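You operate a simulated robot arm through the tools that you are given. There is no shell and no other tool. Be economical: measure what you need, move in short steps, check, and stop when the job is done.

The job below is to be done with a simulated robot arm. You get a single attempt, and the scene is never put back.

JOB
Test the yellow-banded charger at 45 W and 65 W and label it with the most it held.
Fine: switch on, test at each load, switch off; FAIL if it held neither.

The check looks at the end state, three seconds after you hand in, the way a careful person would. Anything else that was tipped, shoved, dropped, spilled or broken makes it a failure.

ROBOT AND FRAMES
A 6-joint arm with a two-finger parallel gripper, fixed in place. Base frame: the origin is at the foot of the arm, x ahead of it, y to its left, z up; the work surface is at about z = 0. Readings come in m, degrees, newtons and seconds.
With the tool pointing down near the work surface it reaches from about 0.14 to 0.58 m from the base axis. Its first joint turns from -66.0 to 66.0 degrees. Payload 2.1 kg.
Tool frame: the origin (TCP) lies between the finger pads and is the grasp point; the fingertips stand 0.03 m ahead of it; z points along the fingers, y is the line along which they close. The gripper opens to 0.094 m. The fingers are 0.028 m wide and 0.01 m thick; the gripper's body (0.05 by 0.096 m) begins 0.055 m behind the TCP.
Orientation is that of the tool frame in the base frame, as [roll, pitch, yaw] about the fixed x, y, z axes, in that order (R = Rz(yaw) Ry(pitch) Rx(roll)). With the fingers straight down and closing along the base's y, the tool's x points along the base's -x, its y along +y and its z along -z.

CONTROLS
- The arm moves only by the tool arm_command. Its argument "plan" is a list of rows, each a list of 2 entries, a list of its own where there are three numbers: the shift along the tool's x, y, z in units of 400 mm (1.0 is 400 mm), then the turn, a rotation vector about the tool's x, y, z in units of 45 degrees (1.0 is 45 degrees). In form: [[[tx, ty, tz], [rx, ry, rz]], ...]. A call has 1 to 10 rows; each row is the pose to reach, as a shift and turn from the pose commanded when the call began, along the tool's axes at that moment. "grip" is the finger opening in m, from 0 to 0.094, set as the call begins (left out, the last holds). A call with a number of a shift or a turn outside -1 to 1 is refused whole. Each row takes 0.2 s and may step no farther than 0.05 m and 8.6 degrees from the row before; otherwise, or with a gripper value out of range, the whole call is refused. A pose out of reach is approached as far as the arm can. The call stops where the force on the tool passes 40 N (or 10 N more than at its start, if that is more) or the arm is blocked; 0.2 s more then pass. Each finger travels about 0.072 m/s and halts on what it meets, pressing with about 28 N; the grip force reading is that of the motor and also rises with nothing between the fingers. The clock runs only during rows and for 0.2 s after the last one: add rows that repeat a pose to give the fingers time. The reply holds the time, the measured pose of the TCP, the force on the tool along the base axes, the opening and the grip force, in the units named above and with some noise.
- Cameras (640 x 400 px; columns grow to the right, rows downward): "scene" is fixed at [0.0731, -0.3991, 0.489]; the picture's right is [0.50, -0.87, 0.00], its down [-0.52, -0.30, -0.80] and it looks along [0.70, 0.40, -0.60] (base axes); focal length 214 px, centre (320, 200). "wrist" rides on the gripper at [0.076, 0.014, -0.103] in the tool frame; the picture's right is [-0.18, 0.98, 0.00], its down [-0.75, -0.14, -0.64] and it looks along [-0.63, -0.12, 0.77] (tool axes); focal length 243 px, centre (320, 200). There is no depth. A picture from a camera that has moved, and an enlarged one, comes with that camera's place and axes in the base frame and with its lens. The place of the scene camera against the robot may be out by one fixed shift of up to 0.012 m in any direction.
- camera(camera): a new picture of that camera. No time passes.
- enlarge(camera, box): a new picture of the part [left, top, right, bottom] of that camera's present view, enlarged. No time passes.
- sign_off(): hands the job in; it is judged then, once.

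Work in short steps. Places have to be worked out from the pictures, the camera data and where the tool is seen: move nearer, look again, correct. Check each grasp and each placing, and mend what went wrong. You have 120 turns and 68 pictures in all, those below and enlarged ones among them. Open the gripper and draw the arm clear of the work before you hand the job in, unless the task says otherwise; then end with one line.

The tools are called after "Request:" as name(argument=value, ...) on one line, values as JSON. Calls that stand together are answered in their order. arm_command: Moves the arm, as the interface text tells. Its arguments: {"type":"object","properties":{"plan":{"type":"array"},"grip":{"type":"number"}},"required":["plan"]} The other tools are called the same way: camera (camera) takes a picture; enlarge (camera, box) takes an enlarged picture of a part of a camera's view; sign_off () hands the job in.

At the start:

```text
time_s: 0.0
tool_pos: [0.3049, -0.1059, 0.4177]
tool_rot: [-179.8, 0.0, -179.9]
contact_force: [-0.1, 0.4, -0.8]
grip_width: 0.0942
grip_force: 0.1
```

scene: 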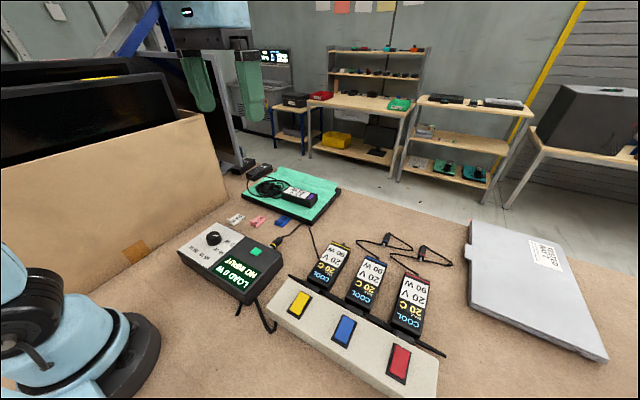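
wrist: 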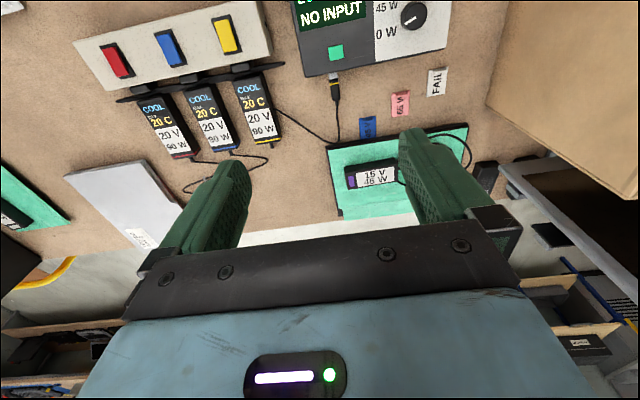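

The scene shows a load tester with a knob, three chargers on a switched strip, and label clips. I'll enlarge the main parts to read them.

Request:
enlarge(camera="scene", box=[160, 160, 340, 320])

Request:
enlarge(camera="scene", box=[250, 220, 460, 400])

Request:
enlarge(camera="wrist", box=[280, 0, 500, 200])

```text
2.50 times, centred on (250, 240) of scene
camera zoom: at [0.0731, -0.3991, 0.489], right [0.5, -0.87, 0.0], down [-0.52, -0.3, -0.8], along [0.7, 0.4, -0.6], focal length 536 px, centre (495, 100)
```

zoom: 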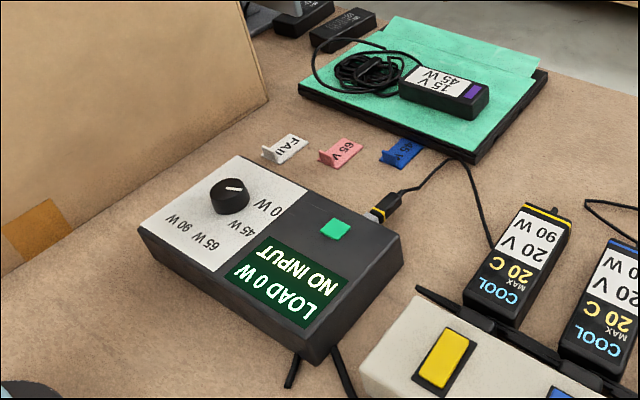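

```text
2.22 times, centred on (355, 310) of scene
camera zoom: at [0.0731, -0.3991, 0.489], right [0.5, -0.87, 0.0], down [-0.52, -0.3, -0.8], along [0.7, 0.4, -0.6], focal length 477 px, centre (242, -44)
```

zoom: 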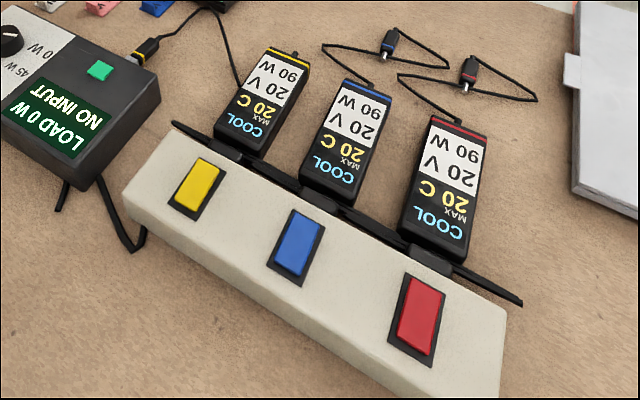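

```text
2.00 times, centred on (390, 100) of wrist
camera zoom: at [0.2297, -0.0928, 0.519], right [0.18, 0.98, 0.0], down [0.75, -0.14, 0.64], along [0.63, -0.12, -0.77], focal length 485 px, centre (180, 400)
```

zoom: 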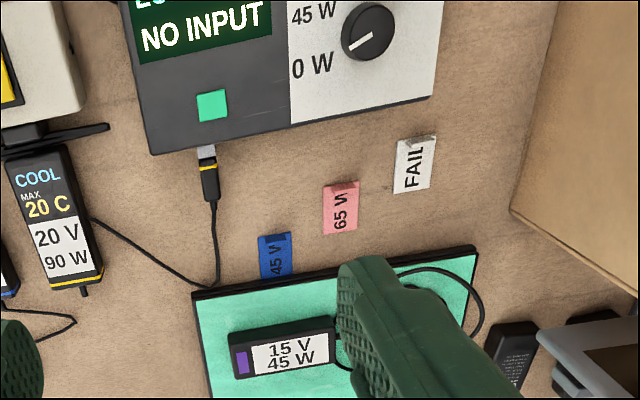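

The yellow charger's lead is already plugged into the tester. I move over the tester for a closer look at the knob and button.

Request:
arm_command(plan=[[[0.01, 0.053, 0.084], [0, 0, 0]], [[0.02, 0.106, 0.168], [0, 0, 0]], [[0.03, 0.159, 0.252], [0, 0, 0]], [[0.035, 0.212, 0.336], [0, 0, 0]], [[0.0375, 0.265, 0.42], [0, 0, 0]]])

Request:
camera(camera="wrist")

```text
time_s: 1.2
tool_pos: [0.2879, 0.0006, 0.2447]
tool_rot: [-179.9, 0.0, 179.9]
contact_force: [0.8, -0.3, 0.2]
grip_width: 0.0942
grip_force: 0.0
```

```text
62 pictures are left
camera wrist: at [0.2119, 0.0142, 0.3477], right [0.19, 0.98, 0.0], down [0.75, -0.14, 0.64], along [0.63, -0.12, -0.77], focal length 243 px, centre (320, 200)
```

wrist: 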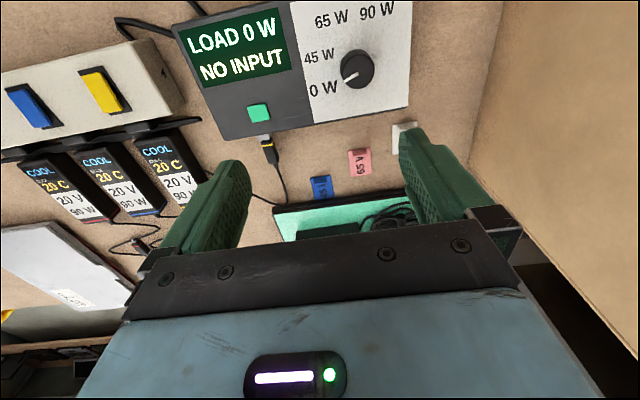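

Let me enlarge the tester to measure the knob and dial marks.

Request:
enlarge(camera="wrist", box=[240, 0, 420, 130])

Request:
enlarge(camera="wrist", box=[0, 50, 220, 220])

```text
3.08 times, centred on (330, 65) of wrist
camera zoom: at [0.2119, 0.0142, 0.3477], right [0.19, 0.98, 0.0], down [0.75, -0.14, 0.64], along [0.63, -0.12, -0.77], focal length 746 px, centre (289, 615)
```

zoom: 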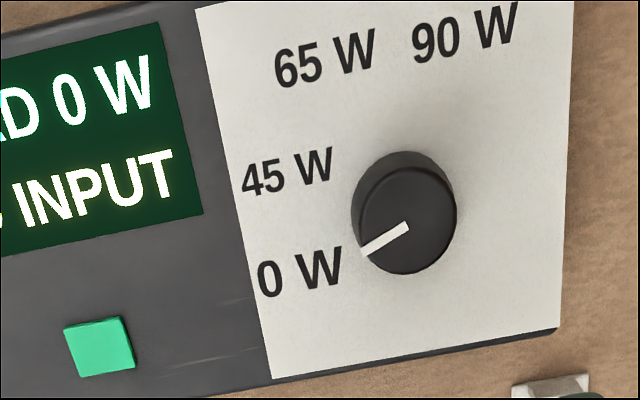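

```text
2.35 times, centred on (110, 135) of wrist
camera zoom: at [0.2119, 0.0142, 0.3477], right [0.19, 0.98, 0.0], down [0.75, -0.14, 0.64], along [0.63, -0.12, -0.77], focal length 571 px, centre (814, 353)
```

zoom: 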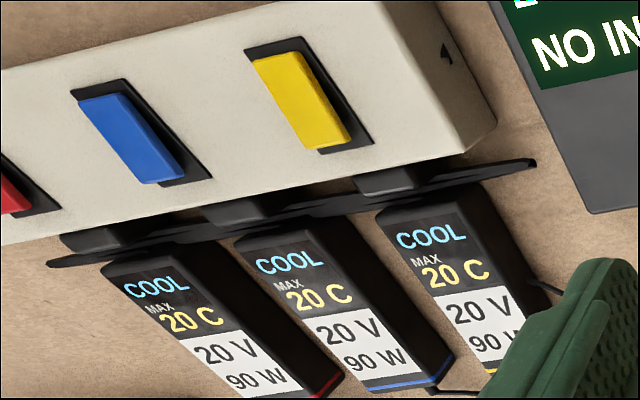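

Knob at about (0.274, 0.040, 0.07) and the switch at about (0.247, -0.250, 0.045). I move above the switch with closed fingers and inspect the rocker tilt.

Request:
arm_command(plan=[[[0.0, -0.1, 0.02], [0, 0, 0]], [[0.01, -0.2, 0.05], [0, 0, 0]], [[0.02, -0.3, 0.1], [0, 0, 0]], [[0.03, -0.4, 0.15], [0, 0, 0]], [[0.04, -0.5, 0.2], [0, 0, 0]], [[0.05, -0.6, 0.24], [0, 0, 0]], [[0.05, -0.63, 0.25], [0, 0, 0]]], grip=0.0)

Request:
camera(camera="wrist")

```text
time_s: 2.8
tool_pos: [0.2725, -0.2507, 0.1499]
tool_rot: [-179.9, 0.0, 180.0]
contact_force: [0.2, -0.2, 0.9]
grip_width: 0.0002
grip_force: 28.6
```

```text
59 pictures are left
camera wrist: at [0.1969, -0.2368, 0.2523], right [0.18, 0.98, 0.0], down [0.75, -0.14, 0.64], along [0.63, -0.12, -0.77], focal length 243 px, centre (320, 200)
```

wrist: 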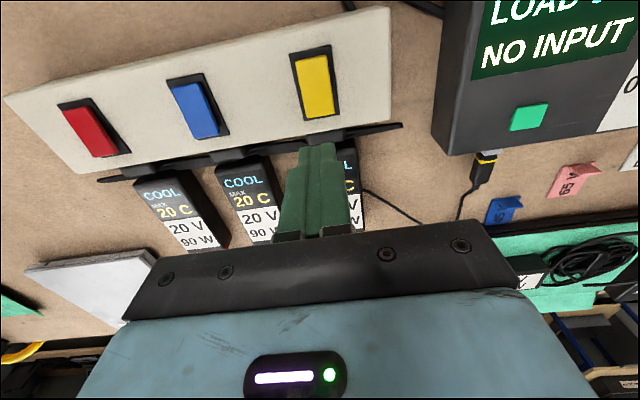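

Request:
enlarge(camera="wrist", box=[260, 20, 380, 150])

Request:
enlarge(camera="scene", box=[260, 270, 370, 350])

```text
3.08 times, centred on (320, 85) of wrist
camera zoom: at [0.1969, -0.2368, 0.2523], right [0.18, 0.98, 0.0], down [0.75, -0.14, 0.64], along [0.63, -0.12, -0.77], focal length 746 px, centre (320, 554)
```

zoom: 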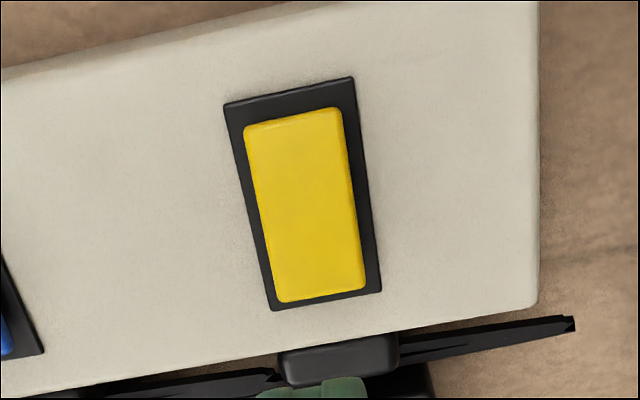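

```text
5.00 times, centred on (315, 310) of scene
camera zoom: at [0.0731, -0.3991, 0.489], right [0.5, -0.87, 0.0], down [-0.52, -0.3, -0.8], along [0.7, 0.4, -0.6], focal length 1072 px, centre (345, -350)
```

zoom: 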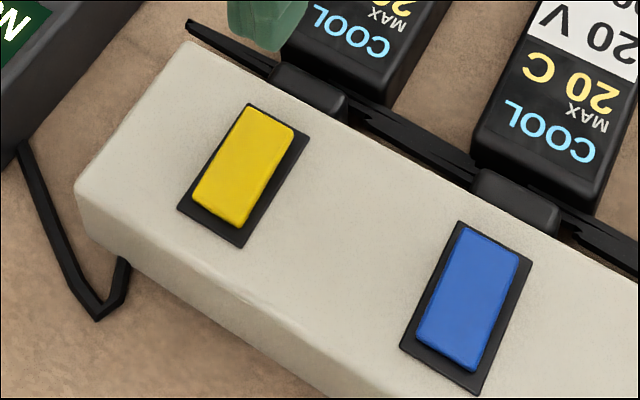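

The rocker spans x≈0.230–0.273 at y≈-0.250, with its far (+x) end apparently raised. I press that end with slow steps.

Request:
arm_command(plan=[[[0.024, 0, 0.08], [0, 0, 0]], [[0.024, 0, 0.14], [0, 0, 0]], [[0.024, 0, 0.15], [0, 0, 0]], [[0.024, 0, 0.16], [0, 0, 0]], [[0.024, 0, 0.167], [0, 0, 0]], [[0.024, 0, 0.174], [0, 0, 0]]])

Request:
camera(camera="scene")

```text
time_s: 4.0
tool_pos: [0.2642, -0.2529, 0.0851]
tool_rot: [180.0, 0.0, 180.0]
contact_force: [1.3, 0.9, 8.4]
grip_width: 0.0
grip_force: 27.9
stopped in row 5: the force on the tool passed its limit (the readings are from after the stop); the commanded pose is now the measured one
```

```text
56 pictures are left
```

scene: 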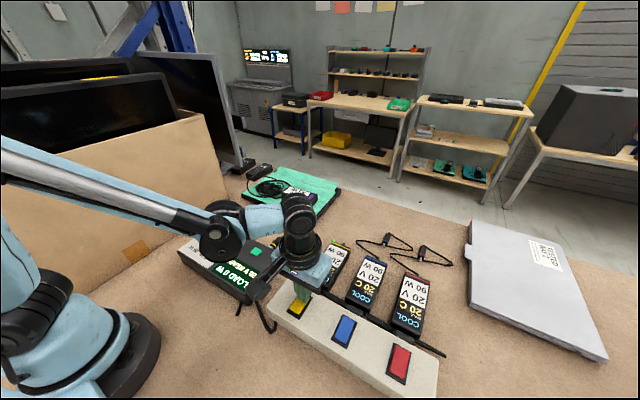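

The force limit tripped on contact and the tester display seems to have changed. I lift off and look.

Request:
arm_command(plan=[[[0, 0, -0.1], [0, 0, 0]], [[0, 0.05, -0.2], [0, 0, 0]], [[0, 0.1, -0.3], [0, 0, 0]]])

Request:
camera(camera="wrist")

Request:
enlarge(camera="scene", box=[170, 200, 350, 330])

```text
time_s: 4.8
tool_pos: [0.2624, -0.2136, 0.2012]
tool_rot: [-180.0, -0.1, -179.9]
contact_force: [-0.1, -0.2, 0.4]
grip_width: 0.0
grip_force: 28.2
```

```text
55 pictures are left
camera wrist: at [0.1871, -0.1992, 0.3042], right [0.18, 0.98, 0.0], down [0.75, -0.14, 0.64], along [0.63, -0.12, -0.77], focal length 243 px, centre (320, 200)
```

wrist: 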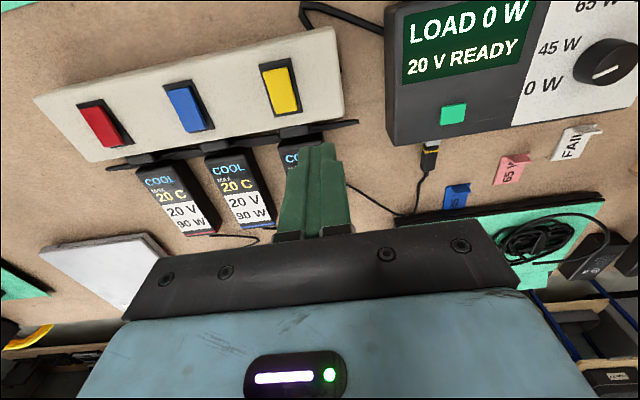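

```text
3.08 times, centred on (260, 265) of scene
camera zoom: at [0.0731, -0.3991, 0.489], right [0.5, -0.87, 0.0], down [-0.52, -0.3, -0.8], along [0.7, 0.4, -0.6], focal length 660 px, centre (505, 0)
```

zoom: 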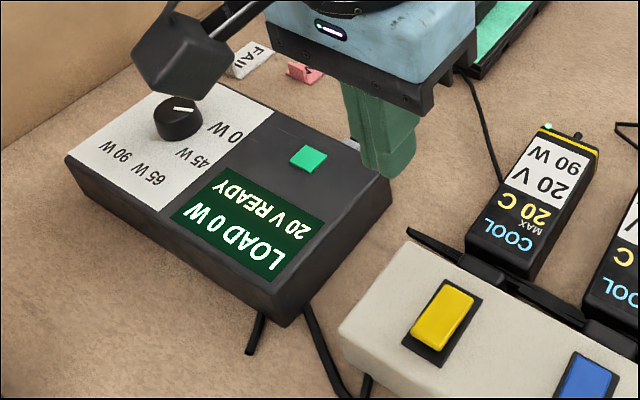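

Charger is live ("20 V READY"). Next the knob, at about (0.277, 0.041), top z≈0.075, detents about 45° apart clockwise. I go above it with the gripper open.

Request:
arm_command(plan=[[[-0.005, 0.11, 0], [0, 0, 0]], [[-0.01, 0.22, 0], [0, 0, 0]], [[-0.02, 0.33, 0.0], [0, 0, 0]], [[-0.03, 0.44, 0.0], [0, 0, 0]], [[-0.0365, 0.55, 0.02], [0, 0, 0]], [[-0.0365, 0.6365, 0.1], [0, 0, 0]], [[-0.0365, 0.6365, 0.16], [0, 0, 0]]], grip=0.06)

Request:
camera(camera="wrist")

```text
time_s: 6.4
tool_pos: [0.2792, 0.041, 0.1388]
tool_rot: [-180.0, 0.1, 179.9]
contact_force: [-0.3, -0.1, -0.4]
grip_width: 0.06
grip_force: 0.1
```

```text
53 pictures are left
camera wrist: at [0.2033, 0.0554, 0.2418], right [0.18, 0.98, 0.0], down [0.75, -0.14, 0.64], along [0.63, -0.12, -0.77], focal length 243 px, centre (320, 200)
```

wrist: 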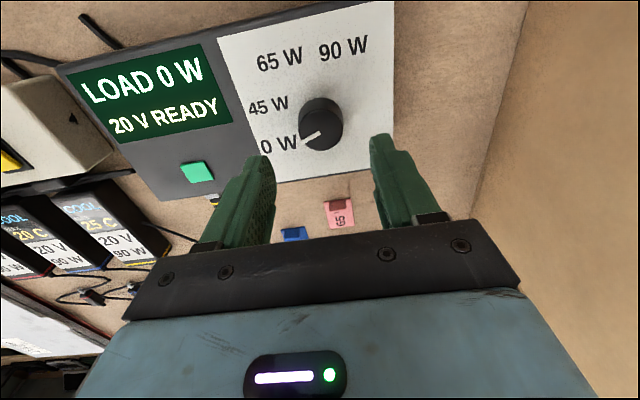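

The knob centre computes to about (0.278, 0.0425). I lower around it and close on it.

Request:
arm_command(plan=[[[0.003, 0.004, 0.06], [0, 0, 0]], [[0.003, 0.004, 0.1], [0, 0, 0]], [[0.003, 0.004, 0.12], [0, 0, 0]], [[0.003, 0.004, 0.134], [0, 0, 0]]])

Request:
arm_command(plan=[[[0, 0, 0], [0, 0, 0]], [[0, 0, 0], [0, 0, 0]], [[0, 0, 0], [0, 0, 0]]], grip=0.0)

Request:
camera(camera="wrist")

```text
time_s: 7.4
tool_pos: [0.2785, 0.0424, 0.0862]
tool_rot: [180.0, 0.1, -180.0]
contact_force: [0.3, 0.3, 0.7]
grip_width: 0.0598
grip_force: 0.2
```

```text
time_s: 8.2
tool_pos: [0.2772, 0.0432, 0.0869]
tool_rot: [-179.9, 0.0, 179.9]
contact_force: [2.1, -11.6, -0.2]
grip_width: 0.0341
grip_force: 27.9
```

```text
52 pictures are left
camera wrist: at [0.2021, 0.0566, 0.1896], right [0.19, 0.98, 0.0], down [0.75, -0.14, 0.64], along [0.63, -0.12, -0.77], focal length 243 px, centre (320, 200)
```

wrist: 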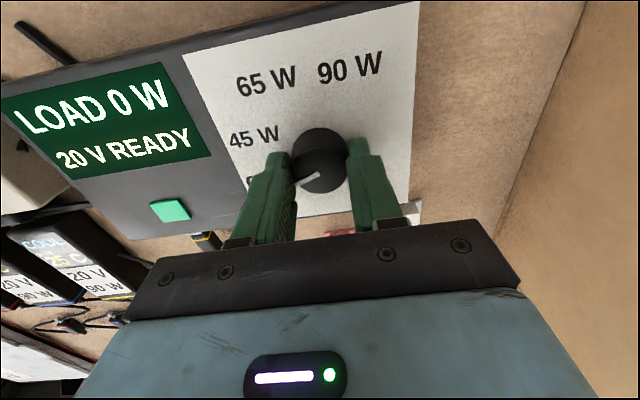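

Gripped the knob (34 mm); the side force suggests it's about 1.5 mm further toward -y. I shift by that and turn 45° clockwise.

Request:
arm_command(plan=[[[0, -0.004, 0], [0, 0, 0]], [[0, -0.004, 0], [0, 0, 0.167]], [[0, -0.004, 0], [0, 0, 0.334]], [[0, -0.004, 0], [0, 0, 0.5]], [[0, -0.004, 0], [0, 0, 0.667]], [[0, -0.004, 0], [0, 0, 0.834]], [[0, -0.004, 0], [0, 0, 1.0]], [[0, -0.004, 0], [0, 0, 1.0]]])

Request:
camera(camera="wrist")

```text
time_s: 10.0
tool_pos: [0.2778, 0.0421, 0.087]
tool_rot: [179.8, 0.0, 134.9]
contact_force: [11.2, 4.2, 16.8]
grip_width: 0.0341
grip_force: 28.3
```

```text
51 pictures are left
camera wrist: at [0.2342, 0.1059, 0.1903], right [0.83, 0.56, 0.0], down [0.43, -0.63, 0.64], along [0.36, -0.53, -0.77], focal length 243 px, centre (320, 200)
```

wrist: 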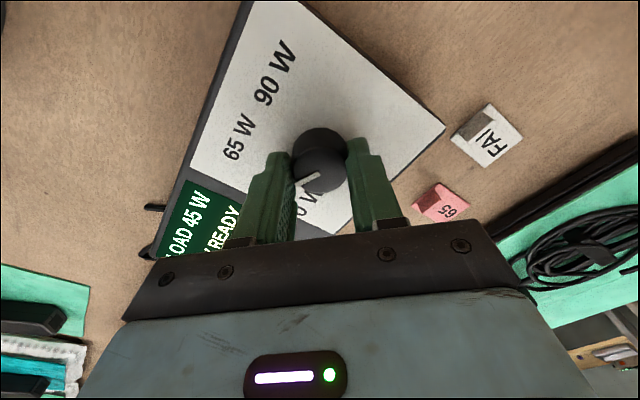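

LOAD 45 W is set and READY. I release, lift, and turn back.

Request:
arm_command(plan=[[[0, 0, 0], [0, 0, 0]], [[0, 0, 0], [0, 0, 0]], [[0, 0, -0.06], [0, 0, 0]], [[0, 0, -0.12], [0, 0, -0.16]], [[0, 0, -0.12], [0, 0, -0.33]], [[0, 0, -0.12], [0, 0, -0.5]], [[0, 0, -0.12], [0, 0, -0.67]], [[0, 0, -0.12], [0, 0, -0.84]], [[0, 0, -0.12], [0, 0, -1.0]]], grip=0.06)

```text
time_s: 12.0
tool_pos: [0.2762, 0.042, 0.1368]
tool_rot: [180.0, 0.1, -179.8]
contact_force: [0.3, 0.2, 0.0]
grip_width: 0.06
grip_force: 0.2
```

Now I move above the green button at (0.304, -0.079), closing the fingers, and descend until contact.

Request:
arm_command(plan=[[[-0.025, -0.1, 0], [0, 0, 0]], [[-0.05, -0.2, 0.0], [0, 0, 0]], [[-0.07, -0.3025, 0.0], [0, 0, 0]], [[-0.07, -0.3025, 0.06], [0, 0, 0]], [[-0.07, -0.3025, 0.1], [0, 0, 0]], [[-0.07, -0.3025, 0.115], [0, 0, 0]], [[-0.07, -0.3025, 0.125], [0, 0, 0]], [[-0.07, -0.3025, 0.135], [0, 0, 0]], [[-0.07, -0.3025, 0.145], [0, 0, 0]], [[-0.07, -0.3025, 0.155], [0, 0, 0]]], grip=0.0)

Request:
camera(camera="wrist")

```text
time_s: 13.9
tool_pos: [0.3062, -0.0789, 0.08]
tool_rot: [180.0, -0.2, 179.9]
contact_force: [-0.2, 0.7, 13.2]
grip_width: 0.0
grip_force: 28.6
stopped in row 9: the force on the tool passed its limit (the readings are from after the stop); the commanded pose is now the measured one
```

```text
50 pictures are left
camera wrist: at [0.2298, -0.0653, 0.183], right [0.18, 0.98, 0.0], down [0.76, -0.14, 0.64], along [0.63, -0.12, -0.77], focal length 243 px, centre (320, 200)
```

wrist: 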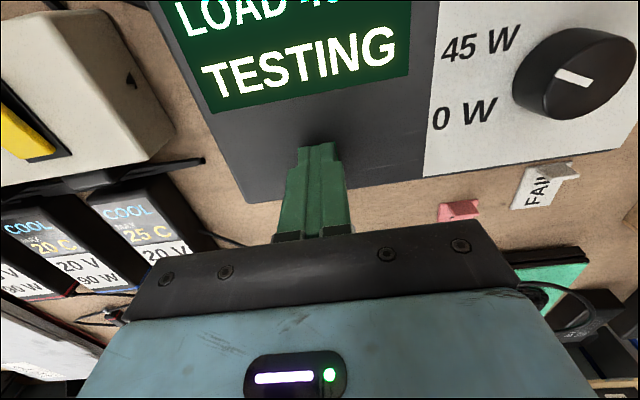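

TESTING is showing. I lift a little and wait for the result.

Request:
arm_command(plan=[[[0, 0, -0.1], [0, 0, 0]], [[0, 0, -0.15], [0, 0, 0]], [[0, 0, -0.15], [0, 0, 0]], [[0, 0, -0.15], [0, 0, 0]], [[0, 0, -0.15], [0, 0, 0]], [[0, 0, -0.15], [0, 0, 0]], [[0, 0, -0.15], [0, 0, 0]], [[0, 0, -0.15], [0, 0, 0]]])

Request:
camera(camera="wrist")

```text
time_s: 15.7
tool_pos: [0.3038, -0.0807, 0.14]
tool_rot: [-180.0, -0.3, -180.0]
contact_force: [0.4, 0.0, 0.2]
grip_width: 0.0
grip_force: 28.3
```

```text
49 pictures are left
camera wrist: at [0.228, -0.0667, 0.2433], right [0.18, 0.98, 0.0], down [0.76, -0.14, 0.64], along [0.63, -0.12, -0.77], focal length 243 px, centre (320, 200)
```

wrist: 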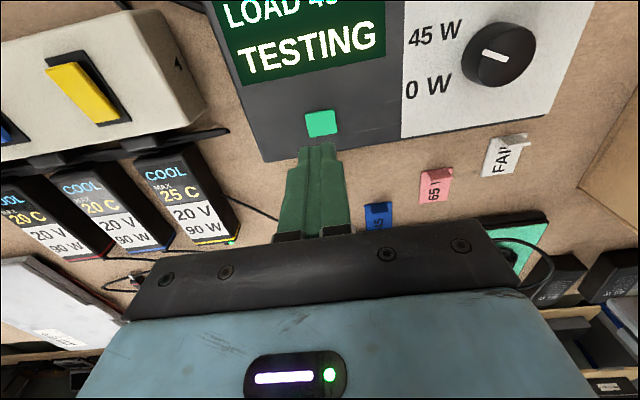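

Still testing at 45 W. I use the wait to go back above the knob, where the display is also in view.

Request:
arm_command(plan=[[[0.02, 0.1, 0], [0, 0, 0]], [[0.045, 0.2, 0], [0, 0, 0]], [[0.0665, 0.307, 0], [0, 0, 0]], [[0.0665, 0.307, 0], [0, 0, 0]], [[0.0665, 0.307, 0], [0, 0, 0]], [[0.0665, 0.307, 0], [0, 0, 0]]], grip=0.06)

Request:
camera(camera="wrist")

```text
time_s: 17.1
tool_pos: [0.2786, 0.0425, 0.1427]
tool_rot: [179.9, -0.2, 180.0]
contact_force: [0.0, -0.7, -0.4]
grip_width: 0.0598
grip_force: 0.0
```

```text
48 pictures are left
camera wrist: at [0.204, 0.0564, 0.2456], right [0.18, 0.98, 0.0], down [0.76, -0.14, 0.64], along [0.63, -0.12, -0.77], focal length 243 px, centre (320, 200)
```

wrist: 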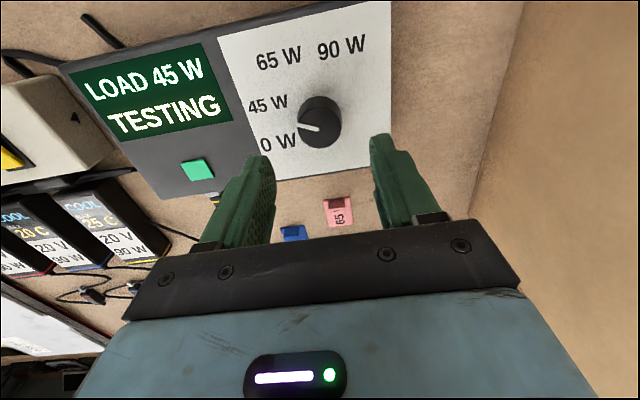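

Still testing; wait 2 s.

Request:
arm_command(plan=[[[0, 0, 0], [0, 0, 0]], [[0, 0, 0], [0, 0, 0]], [[0, 0, 0], [0, 0, 0]], [[0, 0, 0], [0, 0, 0]], [[0, 0, 0], [0, 0, 0]], [[0, 0, 0], [0, 0, 0]], [[0, 0, 0], [0, 0, 0]], [[0, 0, 0], [0, 0, 0]], [[0, 0, 0], [0, 0, 0]], [[0, 0, 0], [0, 0, 0]]])

Request:
camera(camera="wrist")

```text
time_s: 19.3
tool_pos: [0.2799, 0.0417, 0.1418]
tool_rot: [-180.0, -0.2, 180.0]
contact_force: [-0.9, -0.4, 0.4]
grip_width: 0.0598
grip_force: 0.1
```

```text
47 pictures are left
camera wrist: at [0.204, 0.0563, 0.2456], right [0.18, 0.98, 0.0], down [0.76, -0.14, 0.64], along [0.63, -0.12, -0.77], focal length 243 px, centre (320, 200)
```

wrist: 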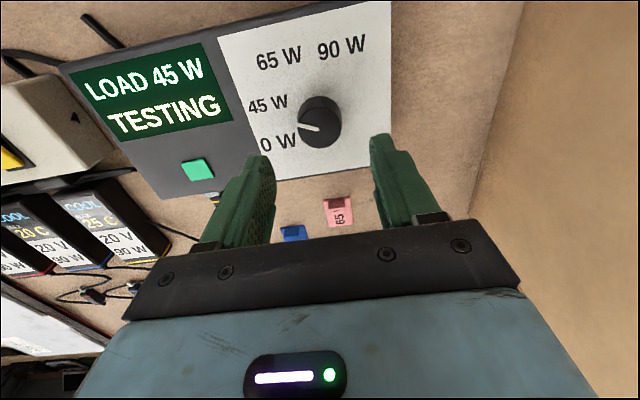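

Still testing; wait another 4 s.

Request:
arm_command(plan=[[[0, 0, 0], [0, 0, 0]], [[0, 0, 0], [0, 0, 0]], [[0, 0, 0], [0, 0, 0]], [[0, 0, 0], [0, 0, 0]], [[0, 0, 0], [0, 0, 0]], [[0, 0, 0], [0, 0, 0]], [[0, 0, 0], [0, 0, 0]], [[0, 0, 0], [0, 0, 0]], [[0, 0, 0], [0, 0, 0]], [[0, 0, 0], [0, 0, 0]]])

Request:
arm_command(plan=[[[0, 0, 0], [0, 0, 0]], [[0, 0, 0], [0, 0, 0]], [[0, 0, 0], [0, 0, 0]], [[0, 0, 0], [0, 0, 0]], [[0, 0, 0], [0, 0, 0]], [[0, 0, 0], [0, 0, 0]], [[0, 0, 0], [0, 0, 0]], [[0, 0, 0], [0, 0, 0]], [[0, 0, 0], [0, 0, 0]], [[0, 0, 0], [0, 0, 0]]])

Request:
camera(camera="wrist")

```text
time_s: 21.5
tool_pos: [0.2801, 0.0428, 0.1423]
tool_rot: [180.0, -0.3, -179.9]
contact_force: [-1.0, -0.1, 0.2]
grip_width: 0.06
grip_force: 0.0
```

```text
time_s: 23.7
tool_pos: [0.2795, 0.0418, 0.1421]
tool_rot: [-179.9, -0.2, 180.0]
contact_force: [-0.1, -0.1, -0.6]
grip_width: 0.0602
grip_force: 0.1
```

```text
46 pictures are left
camera wrist: at [0.204, 0.0563, 0.2456], right [0.18, 0.98, 0.0], down [0.76, -0.14, 0.64], along [0.63, -0.12, -0.77], focal length 243 px, centre (320, 200)
```

wrist: 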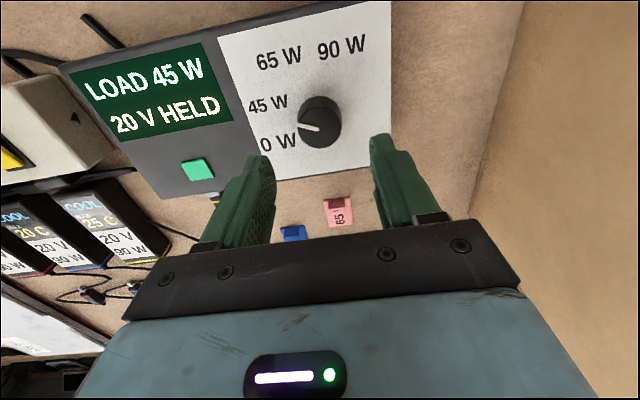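

20 V HELD at 45 W. I check the pointer angle before turning to 65 W.

Request:
enlarge(camera="wrist", box=[240, 30, 380, 180])

```text
2.67 times, centred on (310, 105) of wrist
camera zoom: at [0.204, 0.0563, 0.2456], right [0.18, 0.98, 0.0], down [0.76, -0.14, 0.64], along [0.63, -0.12, -0.77], focal length 647 px, centre (347, 453)
```

zoom: 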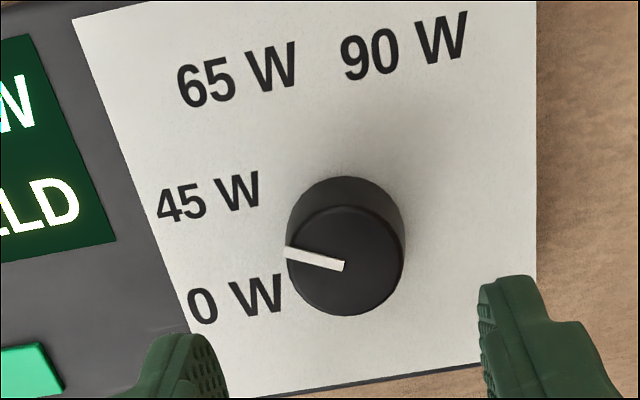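

The pointer sits right on 45 W. I lower, grip and turn another 45°.

Request:
arm_command(plan=[[[0.002, -0.001, 0.06], [0, 0, 0]], [[0.002, -0.001, 0.1], [0, 0, 0]], [[0.002, -0.001, 0.125], [0, 0, 0]], [[0.002, -0.001, 0.139], [0, 0, 0]]])

Request:
arm_command(plan=[[[0, 0, 0], [0, 0, 0]], [[0, 0, 0], [0, 0, 0]], [[0, 0, 0], [0, 0, 0]]], grip=0.0)

Request:
arm_command(plan=[[[0, 0, 0], [0, 0, 0.167]], [[0, 0, 0], [0, 0, 0.334]], [[0, 0, 0], [0, 0, 0.5]], [[0, 0, 0], [0, 0, 0.667]], [[0, 0, 0], [0, 0, 0.834]], [[0, 0, 0], [0, 0, 1.0]], [[0, 0, 0], [0, 0, 1.0]]])

Request:
arm_command(plan=[[[0, 0, 0], [0, 0, 0]], [[0, 0, 0], [0, 0, 0]], [[0, 0, -0.06], [0, 0, 0]], [[0, 0, -0.12], [0, 0, -0.16]], [[0, 0, -0.12], [0, 0, -0.33]], [[0, 0, -0.12], [0, 0, -0.5]], [[0, 0, -0.12], [0, 0, -0.67]], [[0, 0, -0.12], [0, 0, -0.84]], [[0, 0, -0.12], [0, 0, -1.0]]], grip=0.06)

Request:
camera(camera="wrist")

```text
time_s: 24.7
tool_pos: [0.2779, 0.0422, 0.0841]
tool_rot: [180.0, -0.1, 179.9]
contact_force: [0.2, 0.5, 1.0]
grip_width: 0.06
grip_force: 0.0
```

```text
time_s: 25.5
tool_pos: [0.2773, 0.0424, 0.0841]
tool_rot: [-180.0, -0.1, 179.9]
contact_force: [2.0, -6.9, -0.5]
grip_width: 0.0348
grip_force: 28.1
```

```text
time_s: 27.1
tool_pos: [0.277, 0.0434, 0.0842]
tool_rot: [-180.0, -0.1, 134.9]
contact_force: [-3.3, -13.7, -0.1]
grip_width: 0.0345
grip_force: 28.1
```

```text
time_s: 29.1
tool_pos: [0.279, 0.0406, 0.1336]
tool_rot: [179.9, -0.2, -179.9]
contact_force: [-0.1, -0.1, 0.3]
grip_width: 0.06
grip_force: 0.0
```

```text
44 pictures are left
camera wrist: at [0.2028, 0.0561, 0.2352], right [0.18, 0.98, 0.0], down [0.76, -0.14, 0.64], along [0.63, -0.12, -0.77], focal length 243 px, centre (320, 200)
```

wrist: 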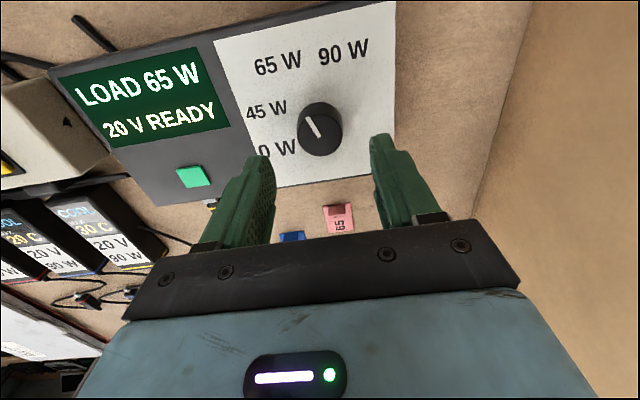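

LOAD 65 W READY. I press the green button again the same way.

Request:
arm_command(plan=[[[-0.025, -0.1, 0], [0, 0, 0]], [[-0.05, -0.2, 0.0], [0, 0, 0]], [[-0.065, -0.299, 0.0], [0, 0, 0]], [[-0.065, -0.299, 0.06], [0, 0, 0]], [[-0.065, -0.299, 0.09], [0, 0, 0]], [[-0.065, -0.299, 0.105], [0, 0, 0]], [[-0.065, -0.299, 0.115], [0, 0, 0]], [[-0.065, -0.299, 0.125], [0, 0, 0]], [[-0.065, -0.299, 0.135], [0, 0, 0]], [[-0.065, -0.299, 0.145], [0, 0, 0]]], grip=0.0)

Request:
arm_command(plan=[[[0, 0, -0.1], [0, 0, 0]], [[0, 0, -0.15], [0, 0, 0]], [[0.0, 0.0, -0.25], [0, 0, 0]]])

Request:
camera(camera="wrist")

```text
time_s: 31.1
tool_pos: [0.3047, -0.0778, 0.0804]
tool_rot: [179.9, -0.4, 180.0]
contact_force: [-0.5, 1.2, 16.2]
grip_width: 0.0001
grip_force: 28.4
stopped in row 10: the force on the tool passed its limit (the readings are from after the stop); the commanded pose is now the measured one
```

```text
time_s: 31.9
tool_pos: [0.3068, -0.0787, 0.1802]
tool_rot: [179.8, -0.4, -180.0]
contact_force: [-0.1, 0.5, 0.2]
grip_width: 0.0002
grip_force: 28.6
```

```text
43 pictures are left
camera wrist: at [0.2308, -0.0646, 0.2837], right [0.18, 0.98, 0.0], down [0.76, -0.14, 0.64], along [0.63, -0.12, -0.77], focal length 243 px, centre (320, 200)
```

wrist: 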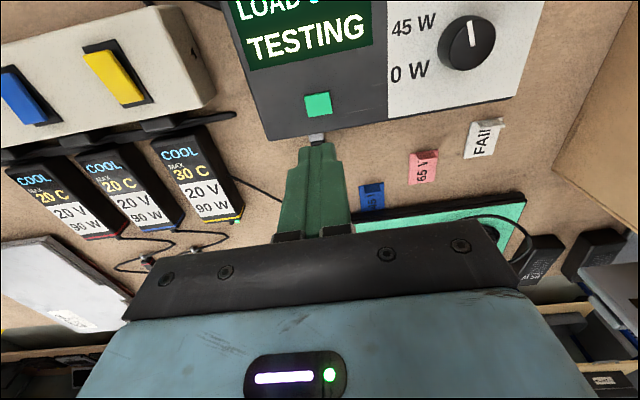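

Testing at 65 W. During the wait I move back toward the labels for a look at them.

Request:
arm_command(plan=[[[-0.03, 0.07, -0.05], [0, 0, 0]], [[-0.06, 0.14, -0.05], [0, 0, 0]], [[-0.1, 0.21, -0.05], [0, 0, 0]], [[-0.133, 0.272, -0.05], [0, 0, 0]], [[-0.133, 0.272, -0.05], [0, 0, 0]], [[-0.133, 0.272, -0.05], [0, 0, 0]], [[-0.133, 0.272, -0.05], [0, 0, 0]], [[-0.133, 0.272, -0.05], [0, 0, 0]], [[-0.133, 0.272, -0.05], [0, 0, 0]], [[-0.133, 0.272, -0.05], [0, 0, 0]]], grip=0.06)

Request:
camera(camera="wrist")

Request:
enlarge(camera="scene", box=[160, 180, 340, 320])

```text
time_s: 34.1
tool_pos: [0.3593, 0.0294, 0.197]
tool_rot: [179.9, -0.3, 180.0]
contact_force: [0.2, -0.5, 0.3]
grip_width: 0.0598
grip_force: 0.0
```

```text
42 pictures are left
camera wrist: at [0.2834, 0.0437, 0.3009], right [0.18, 0.98, 0.0], down [0.76, -0.14, 0.64], along [0.63, -0.12, -0.77], focal length 243 px, centre (320, 200)
```

wrist: 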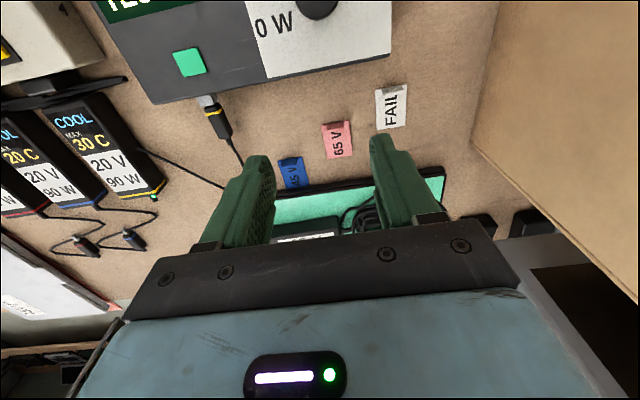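

```text
2.86 times, centred on (250, 250) of scene
camera zoom: at [0.0731, -0.3991, 0.489], right [0.5, -0.87, 0.0], down [-0.52, -0.3, -0.8], along [0.7, 0.4, -0.6], focal length 613 px, centre (520, 57)
```

zoom: 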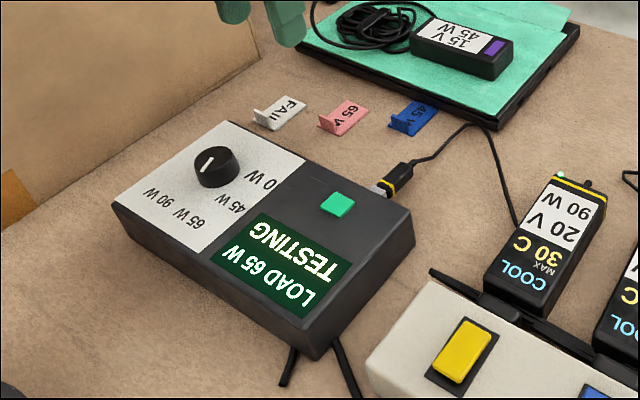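

The scene camera sees the display. I enlarge the labels, then wait more.

Request:
enlarge(camera="wrist", box=[260, 70, 420, 200])

Request:
arm_command(plan=[[[0, 0, 0], [0, 0, 0]], [[0, 0, 0], [0, 0, 0]], [[0, 0, 0], [0, 0, 0]], [[0, 0, 0], [0, 0, 0]], [[0, 0, 0], [0, 0, 0]], [[0, 0, 0], [0, 0, 0]], [[0, 0, 0], [0, 0, 0]], [[0, 0, 0], [0, 0, 0]], [[0, 0, 0], [0, 0, 0]], [[0, 0, 0], [0, 0, 0]]])

Request:
arm_command(plan=[[[0, 0, 0], [0, 0, 0]], [[0, 0, 0], [0, 0, 0]], [[0, 0, 0], [0, 0, 0]], [[0, 0, 0], [0, 0, 0]], [[0, 0, 0], [0, 0, 0]], [[0, 0, 0], [0, 0, 0]], [[0, 0, 0], [0, 0, 0]], [[0, 0, 0], [0, 0, 0]], [[0, 0, 0], [0, 0, 0]], [[0, 0, 0], [0, 0, 0]]])

Request:
arm_command(plan=[[[0, 0, 0], [0, 0, 0]], [[0, 0, 0], [0, 0, 0]], [[0, 0, 0], [0, 0, 0]], [[0, 0, 0], [0, 0, 0]], [[0, 0, 0], [0, 0, 0]], [[0, 0, 0], [0, 0, 0]], [[0, 0, 0], [0, 0, 0]], [[0, 0, 0], [0, 0, 0]], [[0, 0, 0], [0, 0, 0]], [[0, 0, 0], [0, 0, 0]]])

Request:
enlarge(camera="scene", box=[160, 180, 340, 320])

```text
3.08 times, centred on (340, 135) of wrist
camera zoom: at [0.2834, 0.0437, 0.3009], right [0.18, 0.98, 0.0], down [0.76, -0.14, 0.64], along [0.63, -0.12, -0.77], focal length 746 px, centre (258, 400)
```

zoom: 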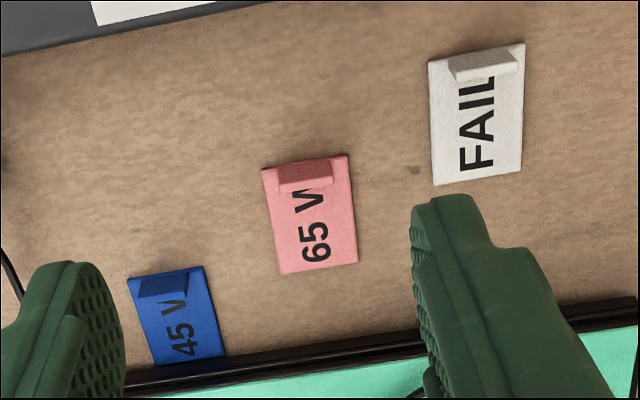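

```text
time_s: 36.4
tool_pos: [0.3577, 0.0307, 0.1978]
tool_rot: [179.9, -0.2, 180.0]
contact_force: [-0.3, -1.0, 0.1]
grip_width: 0.0602
grip_force: 0.0
```

```text
time_s: 38.5
tool_pos: [0.359, 0.0307, 0.1978]
tool_rot: [179.9, -0.3, -180.0]
contact_force: [0.3, -0.2, 0.3]
grip_width: 0.0602
grip_force: 0.0
```

```text
time_s: 40.8
tool_pos: [0.3588, 0.0291, 0.1975]
tool_rot: [179.8, -0.3, -179.9]
contact_force: [-0.4, -0.1, -0.4]
grip_width: 0.0601
grip_force: 0.0
```

```text
2.86 times, centred on (250, 250) of scene
camera zoom: at [0.0731, -0.3991, 0.489], right [0.5, -0.87, 0.0], down [-0.52, -0.3, -0.8], along [0.7, 0.4, -0.6], focal length 613 px, centre (520, 57)
```

zoom: 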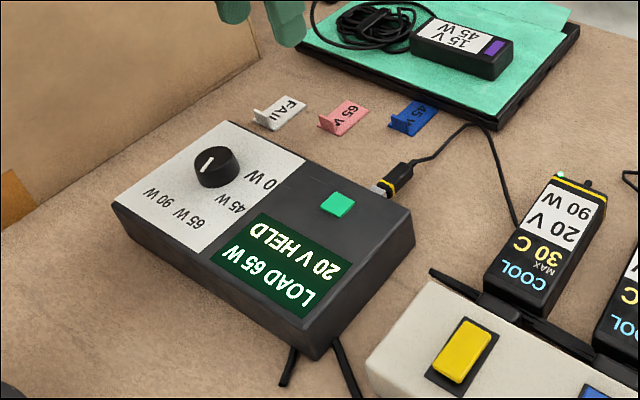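

65 W also held, so the label is 65 W. First I switch off: press the near (-x) end of the yellow rocker at about (0.240, -0.249).

Request:
arm_command(plan=[[[0.04, -0.1, 0], [0, 0, 0]], [[0.08, -0.2, 0], [0, 0, 0]], [[0.12, -0.3, 0], [0, 0, 0]], [[0.17, -0.4, 0], [0, 0, 0]], [[0.21, -0.5, 0], [0, 0, 0]], [[0.25, -0.6, 0.0], [0, 0, 0]], [[0.2975, -0.6975, 0.03], [0, 0, 0]], [[0.2975, -0.6975, 0.12], [0, 0, 0]]], grip=0.0)

Request:
camera(camera="wrist")

```text
time_s: 42.5
tool_pos: [0.2397, -0.2502, 0.1512]
tool_rot: [179.9, -0.2, 179.9]
contact_force: [-0.8, 0.9, 0.2]
grip_width: 0.0
grip_force: 27.6
```

```text
38 pictures are left
camera wrist: at [0.165, -0.2357, 0.2548], right [0.18, 0.98, 0.0], down [0.76, -0.14, 0.64], along [0.63, -0.12, -0.77], focal length 243 px, centre (320, 200)
```

wrist: 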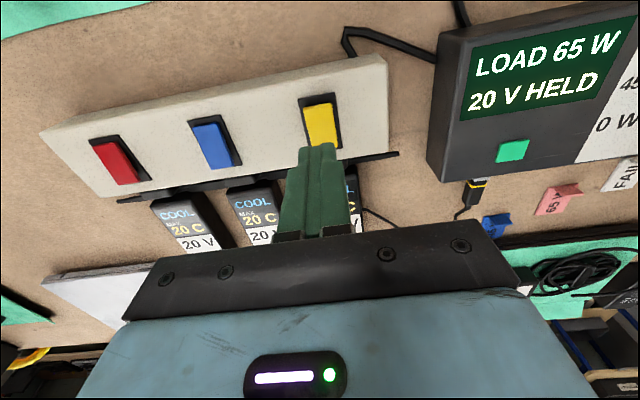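

Alignment is good; I press down slowly.

Request:
arm_command(plan=[[[0, 0, 0.09], [0, 0, 0]], [[0, 0, 0.14], [0, 0, 0]], [[0, 0, 0.15], [0, 0, 0]], [[0, 0, 0.158], [0, 0, 0]], [[0, 0, 0.166], [0, 0, 0]], [[0, 0, 0.174], [0, 0, 0]], [[0, 0, 0.182], [0, 0, 0]], [[0, 0, 0.19], [0, 0, 0]]])

Request:
arm_command(plan=[[[0, 0, -0.1], [0, 0, 0]], [[0, 0.0, -0.2], [0, 0, 0]], [[0, 0.05, -0.3], [0, 0, 0]]])

Request:
camera(camera="wrist")

```text
time_s: 44.0
tool_pos: [0.2395, -0.2487, 0.0851]
tool_rot: [179.8, -0.5, 180.0]
contact_force: [-0.1, 1.6, 10.8]
grip_width: 0.0
grip_force: 27.5
stopped in row 7: the force on the tool passed its limit (the readings are from after the stop); the commanded pose is now the measured one
```

```text
time_s: 44.8
tool_pos: [0.2416, -0.2266, 0.2024]
tool_rot: [179.9, -0.4, 179.8]
contact_force: [0.6, -0.2, 0.9]
grip_width: 0.0
grip_force: 28.6
```

```text
37 pictures are left
camera wrist: at [0.1665, -0.2132, 0.3055], right [0.19, 0.98, 0.0], down [0.76, -0.14, 0.64], along [0.63, -0.12, -0.77], focal length 243 px, centre (320, 200)
```

wrist: 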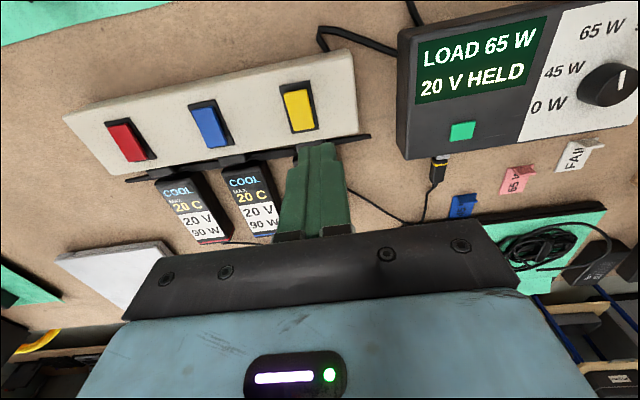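

The display still reads HELD, which may be latched; I check the charger LED and rocker.

Request:
enlarge(camera="scene", box=[260, 220, 390, 340])

Request:
enlarge(camera="wrist", box=[180, 60, 360, 180])

```text
3.33 times, centred on (325, 280) of scene
camera zoom: at [0.0731, -0.3991, 0.489], right [0.5, -0.87, 0.0], down [-0.52, -0.3, -0.8], along [0.7, 0.4, -0.6], focal length 715 px, centre (303, -67)
```

zoom: 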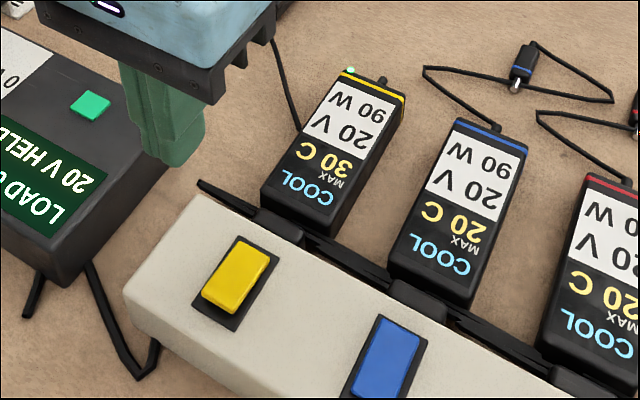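

```text
3.33 times, centred on (270, 120) of wrist
camera zoom: at [0.1665, -0.2132, 0.3055], right [0.19, 0.98, 0.0], down [0.76, -0.14, 0.64], along [0.63, -0.12, -0.77], focal length 809 px, centre (487, 467)
```

zoom: 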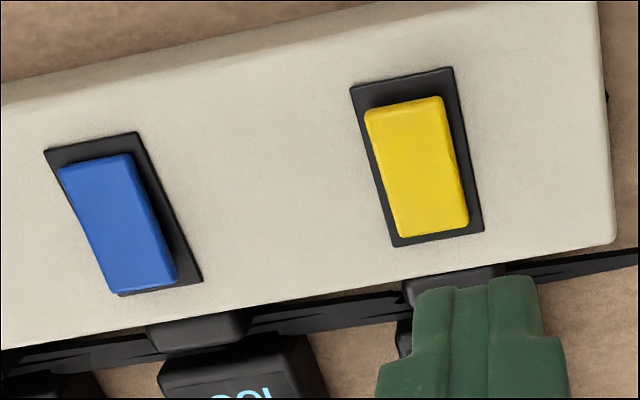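

The LED is still lit, so the press did not flip it. I press again nearer the end (x≈0.233) with finer steps.

Request:
arm_command(plan=[[[0.02, -0.05, 0.1], [0, 0, 0]], [[0.0215, -0.056, 0.2], [0, 0, 0]], [[0.0215, -0.056, 0.26], [0, 0, 0]], [[0.0215, -0.056, 0.275], [0, 0, 0]], [[0.0215, -0.056, 0.28], [0, 0, 0]], [[0.0215, -0.056, 0.284], [0, 0, 0]], [[0.0215, -0.056, 0.288], [0, 0, 0]]])

Request:
arm_command(plan=[[[0, 0, 0.003], [0, 0, 0]], [[0, 0, 0.006], [0, 0, 0]], [[0, 0, 0.009], [0, 0, 0]], [[0, 0, 0.012], [0, 0, 0]], [[0, 0, 0.015], [0, 0, 0]], [[0, 0, 0.018], [0, 0, 0]], [[0, 0, 0.021], [0, 0, 0]], [[0, 0, 0.024], [0, 0, 0]]])

Request:
camera(camera="wrist")

```text
time_s: 46.4
tool_pos: [0.2302, -0.2504, 0.0894]
tool_rot: [180.0, -0.4, -179.9]
contact_force: [-0.1, 0.4, -0.1]
grip_width: 0.0
grip_force: 27.6
```

```text
time_s: 47.7
tool_pos: [0.2307, -0.2503, 0.0845]
tool_rot: [179.8, -0.4, -179.9]
contact_force: [-1.3, 0.8, 9.4]
grip_width: 0.0002
grip_force: 27.8
stopped in row 6: the force on the tool passed its limit (the readings are from after the stop); the commanded pose is now the measured one
```

```text
34 pictures are left
camera wrist: at [0.1552, -0.2378, 0.1876], right [0.18, 0.98, 0.0], down [0.76, -0.14, 0.64], along [0.63, -0.12, -0.77], focal length 243 px, centre (320, 200)
```

wrist: 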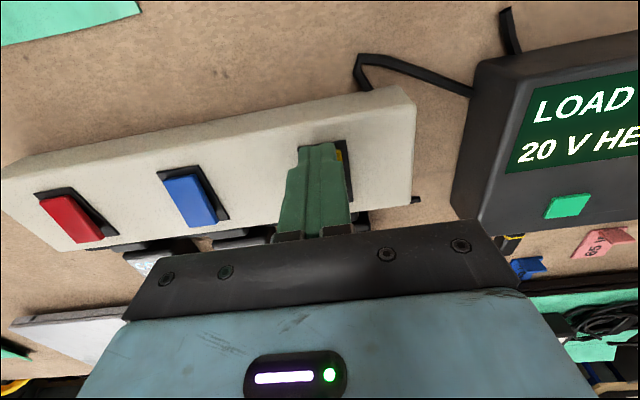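

I check the scene for the LED state now.

Request:
arm_command(plan=[[[0, 0, -0.1], [0, 0, 0]], [[0, 0.0, -0.2], [0, 0, 0]], [[0, 0.05, -0.3], [0, 0, 0]]])

Request:
enlarge(camera="scene", box=[270, 230, 360, 330])

Request:
enlarge(camera="wrist", box=[140, 60, 360, 200])

```text
time_s: 48.5
tool_pos: [0.2304, -0.2318, 0.2026]
tool_rot: [180.0, -0.4, 180.0]
contact_force: [0.5, 0.2, -0.1]
grip_width: 0.0004
grip_force: 27.7
```

```text
4.00 times, centred on (315, 280) of scene
camera zoom: at [0.0731, -0.3991, 0.489], right [0.5, -0.87, 0.0], down [-0.52, -0.3, -0.8], along [0.7, 0.4, -0.6], focal length 858 px, centre (340, -120)
```

zoom: 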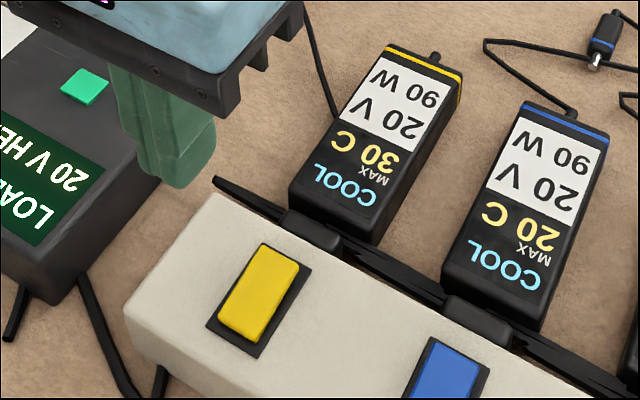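

```text
2.86 times, centred on (250, 130) of wrist
camera zoom: at [0.1546, -0.219, 0.3061], right [0.18, 0.98, 0.0], down [0.76, -0.14, 0.64], along [0.63, -0.12, -0.77], focal length 693 px, centre (520, 400)
```

zoom: 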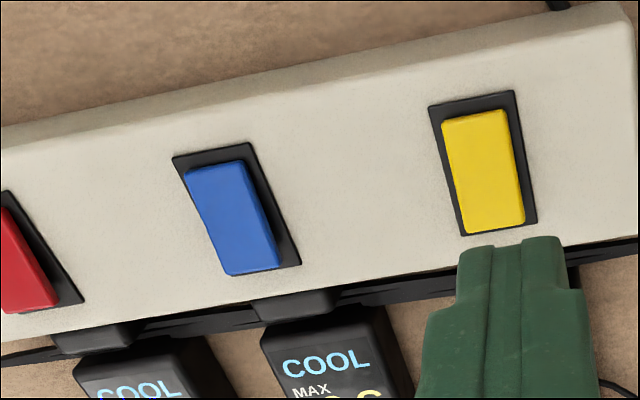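

The LED is out, so the charger is off. Next, the 65 W tag: it spans x 0.405–0.456, y 0.021–0.057, with its upright tab at about (0.410, 0.038). I move there, rotating so the fingers close along x.

Request:
arm_command(plan=[[[-0.056, 0.084, 0], [0, 0, 0.125]], [[-0.112, 0.168, 0], [0, 0, 0.25]], [[-0.168, 0.253, 0], [0, 0, 0.375]], [[-0.225, 0.337, 0], [0, 0, 0.5]], [[-0.281, 0.421, 0], [0, 0, 0.625]], [[-0.337, 0.506, 0.0], [0, 0, 0.75]], [[-0.393, 0.59, 0.0], [0, 0, 0.875]], [[-0.449, 0.6745, 0.0], [0, 0, 1.0]]], grip=0.04)

Request:
arm_command(plan=[[[0, 0, 0.02], [0, 0, 0.167]], [[0, 0, 0.04], [0, 0, 0.334]], [[0, 0, 0.06], [0, 0, 0.5]], [[0, 0, 0.08], [0, 0, 0.667]], [[0, 0, 0.1], [0, 0, 0.834]], [[0, 0, 0.15], [0, 0, 1.0]], [[0, 0, 0.2], [0, 0, 1.0]]])

Request:
camera(camera="wrist")

```text
time_s: 50.3
tool_pos: [0.4108, 0.0429, 0.203]
tool_rot: [-179.8, -0.5, 134.9]
contact_force: [-0.2, 0.2, 0.0]
grip_width: 0.0401
grip_force: 0.1
```

```text
time_s: 51.9
tool_pos: [0.4074, 0.0381, 0.1208]
tool_rot: [-179.6, -0.1, 89.9]
contact_force: [-0.1, 0.9, -0.4]
grip_width: 0.0403
grip_force: 0.1
```

```text
31 pictures are left
camera wrist: at [0.423, 0.1138, 0.2246], right [0.98, -0.19, -0.01], down [-0.14, -0.75, 0.64], along [-0.12, -0.63, -0.77], focal length 243 px, centre (320, 200)
```

wrist: 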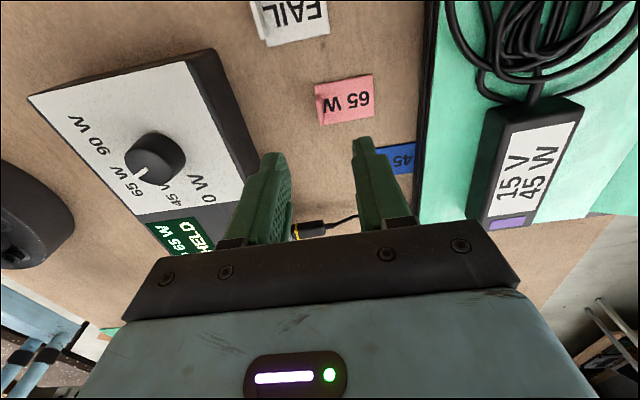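

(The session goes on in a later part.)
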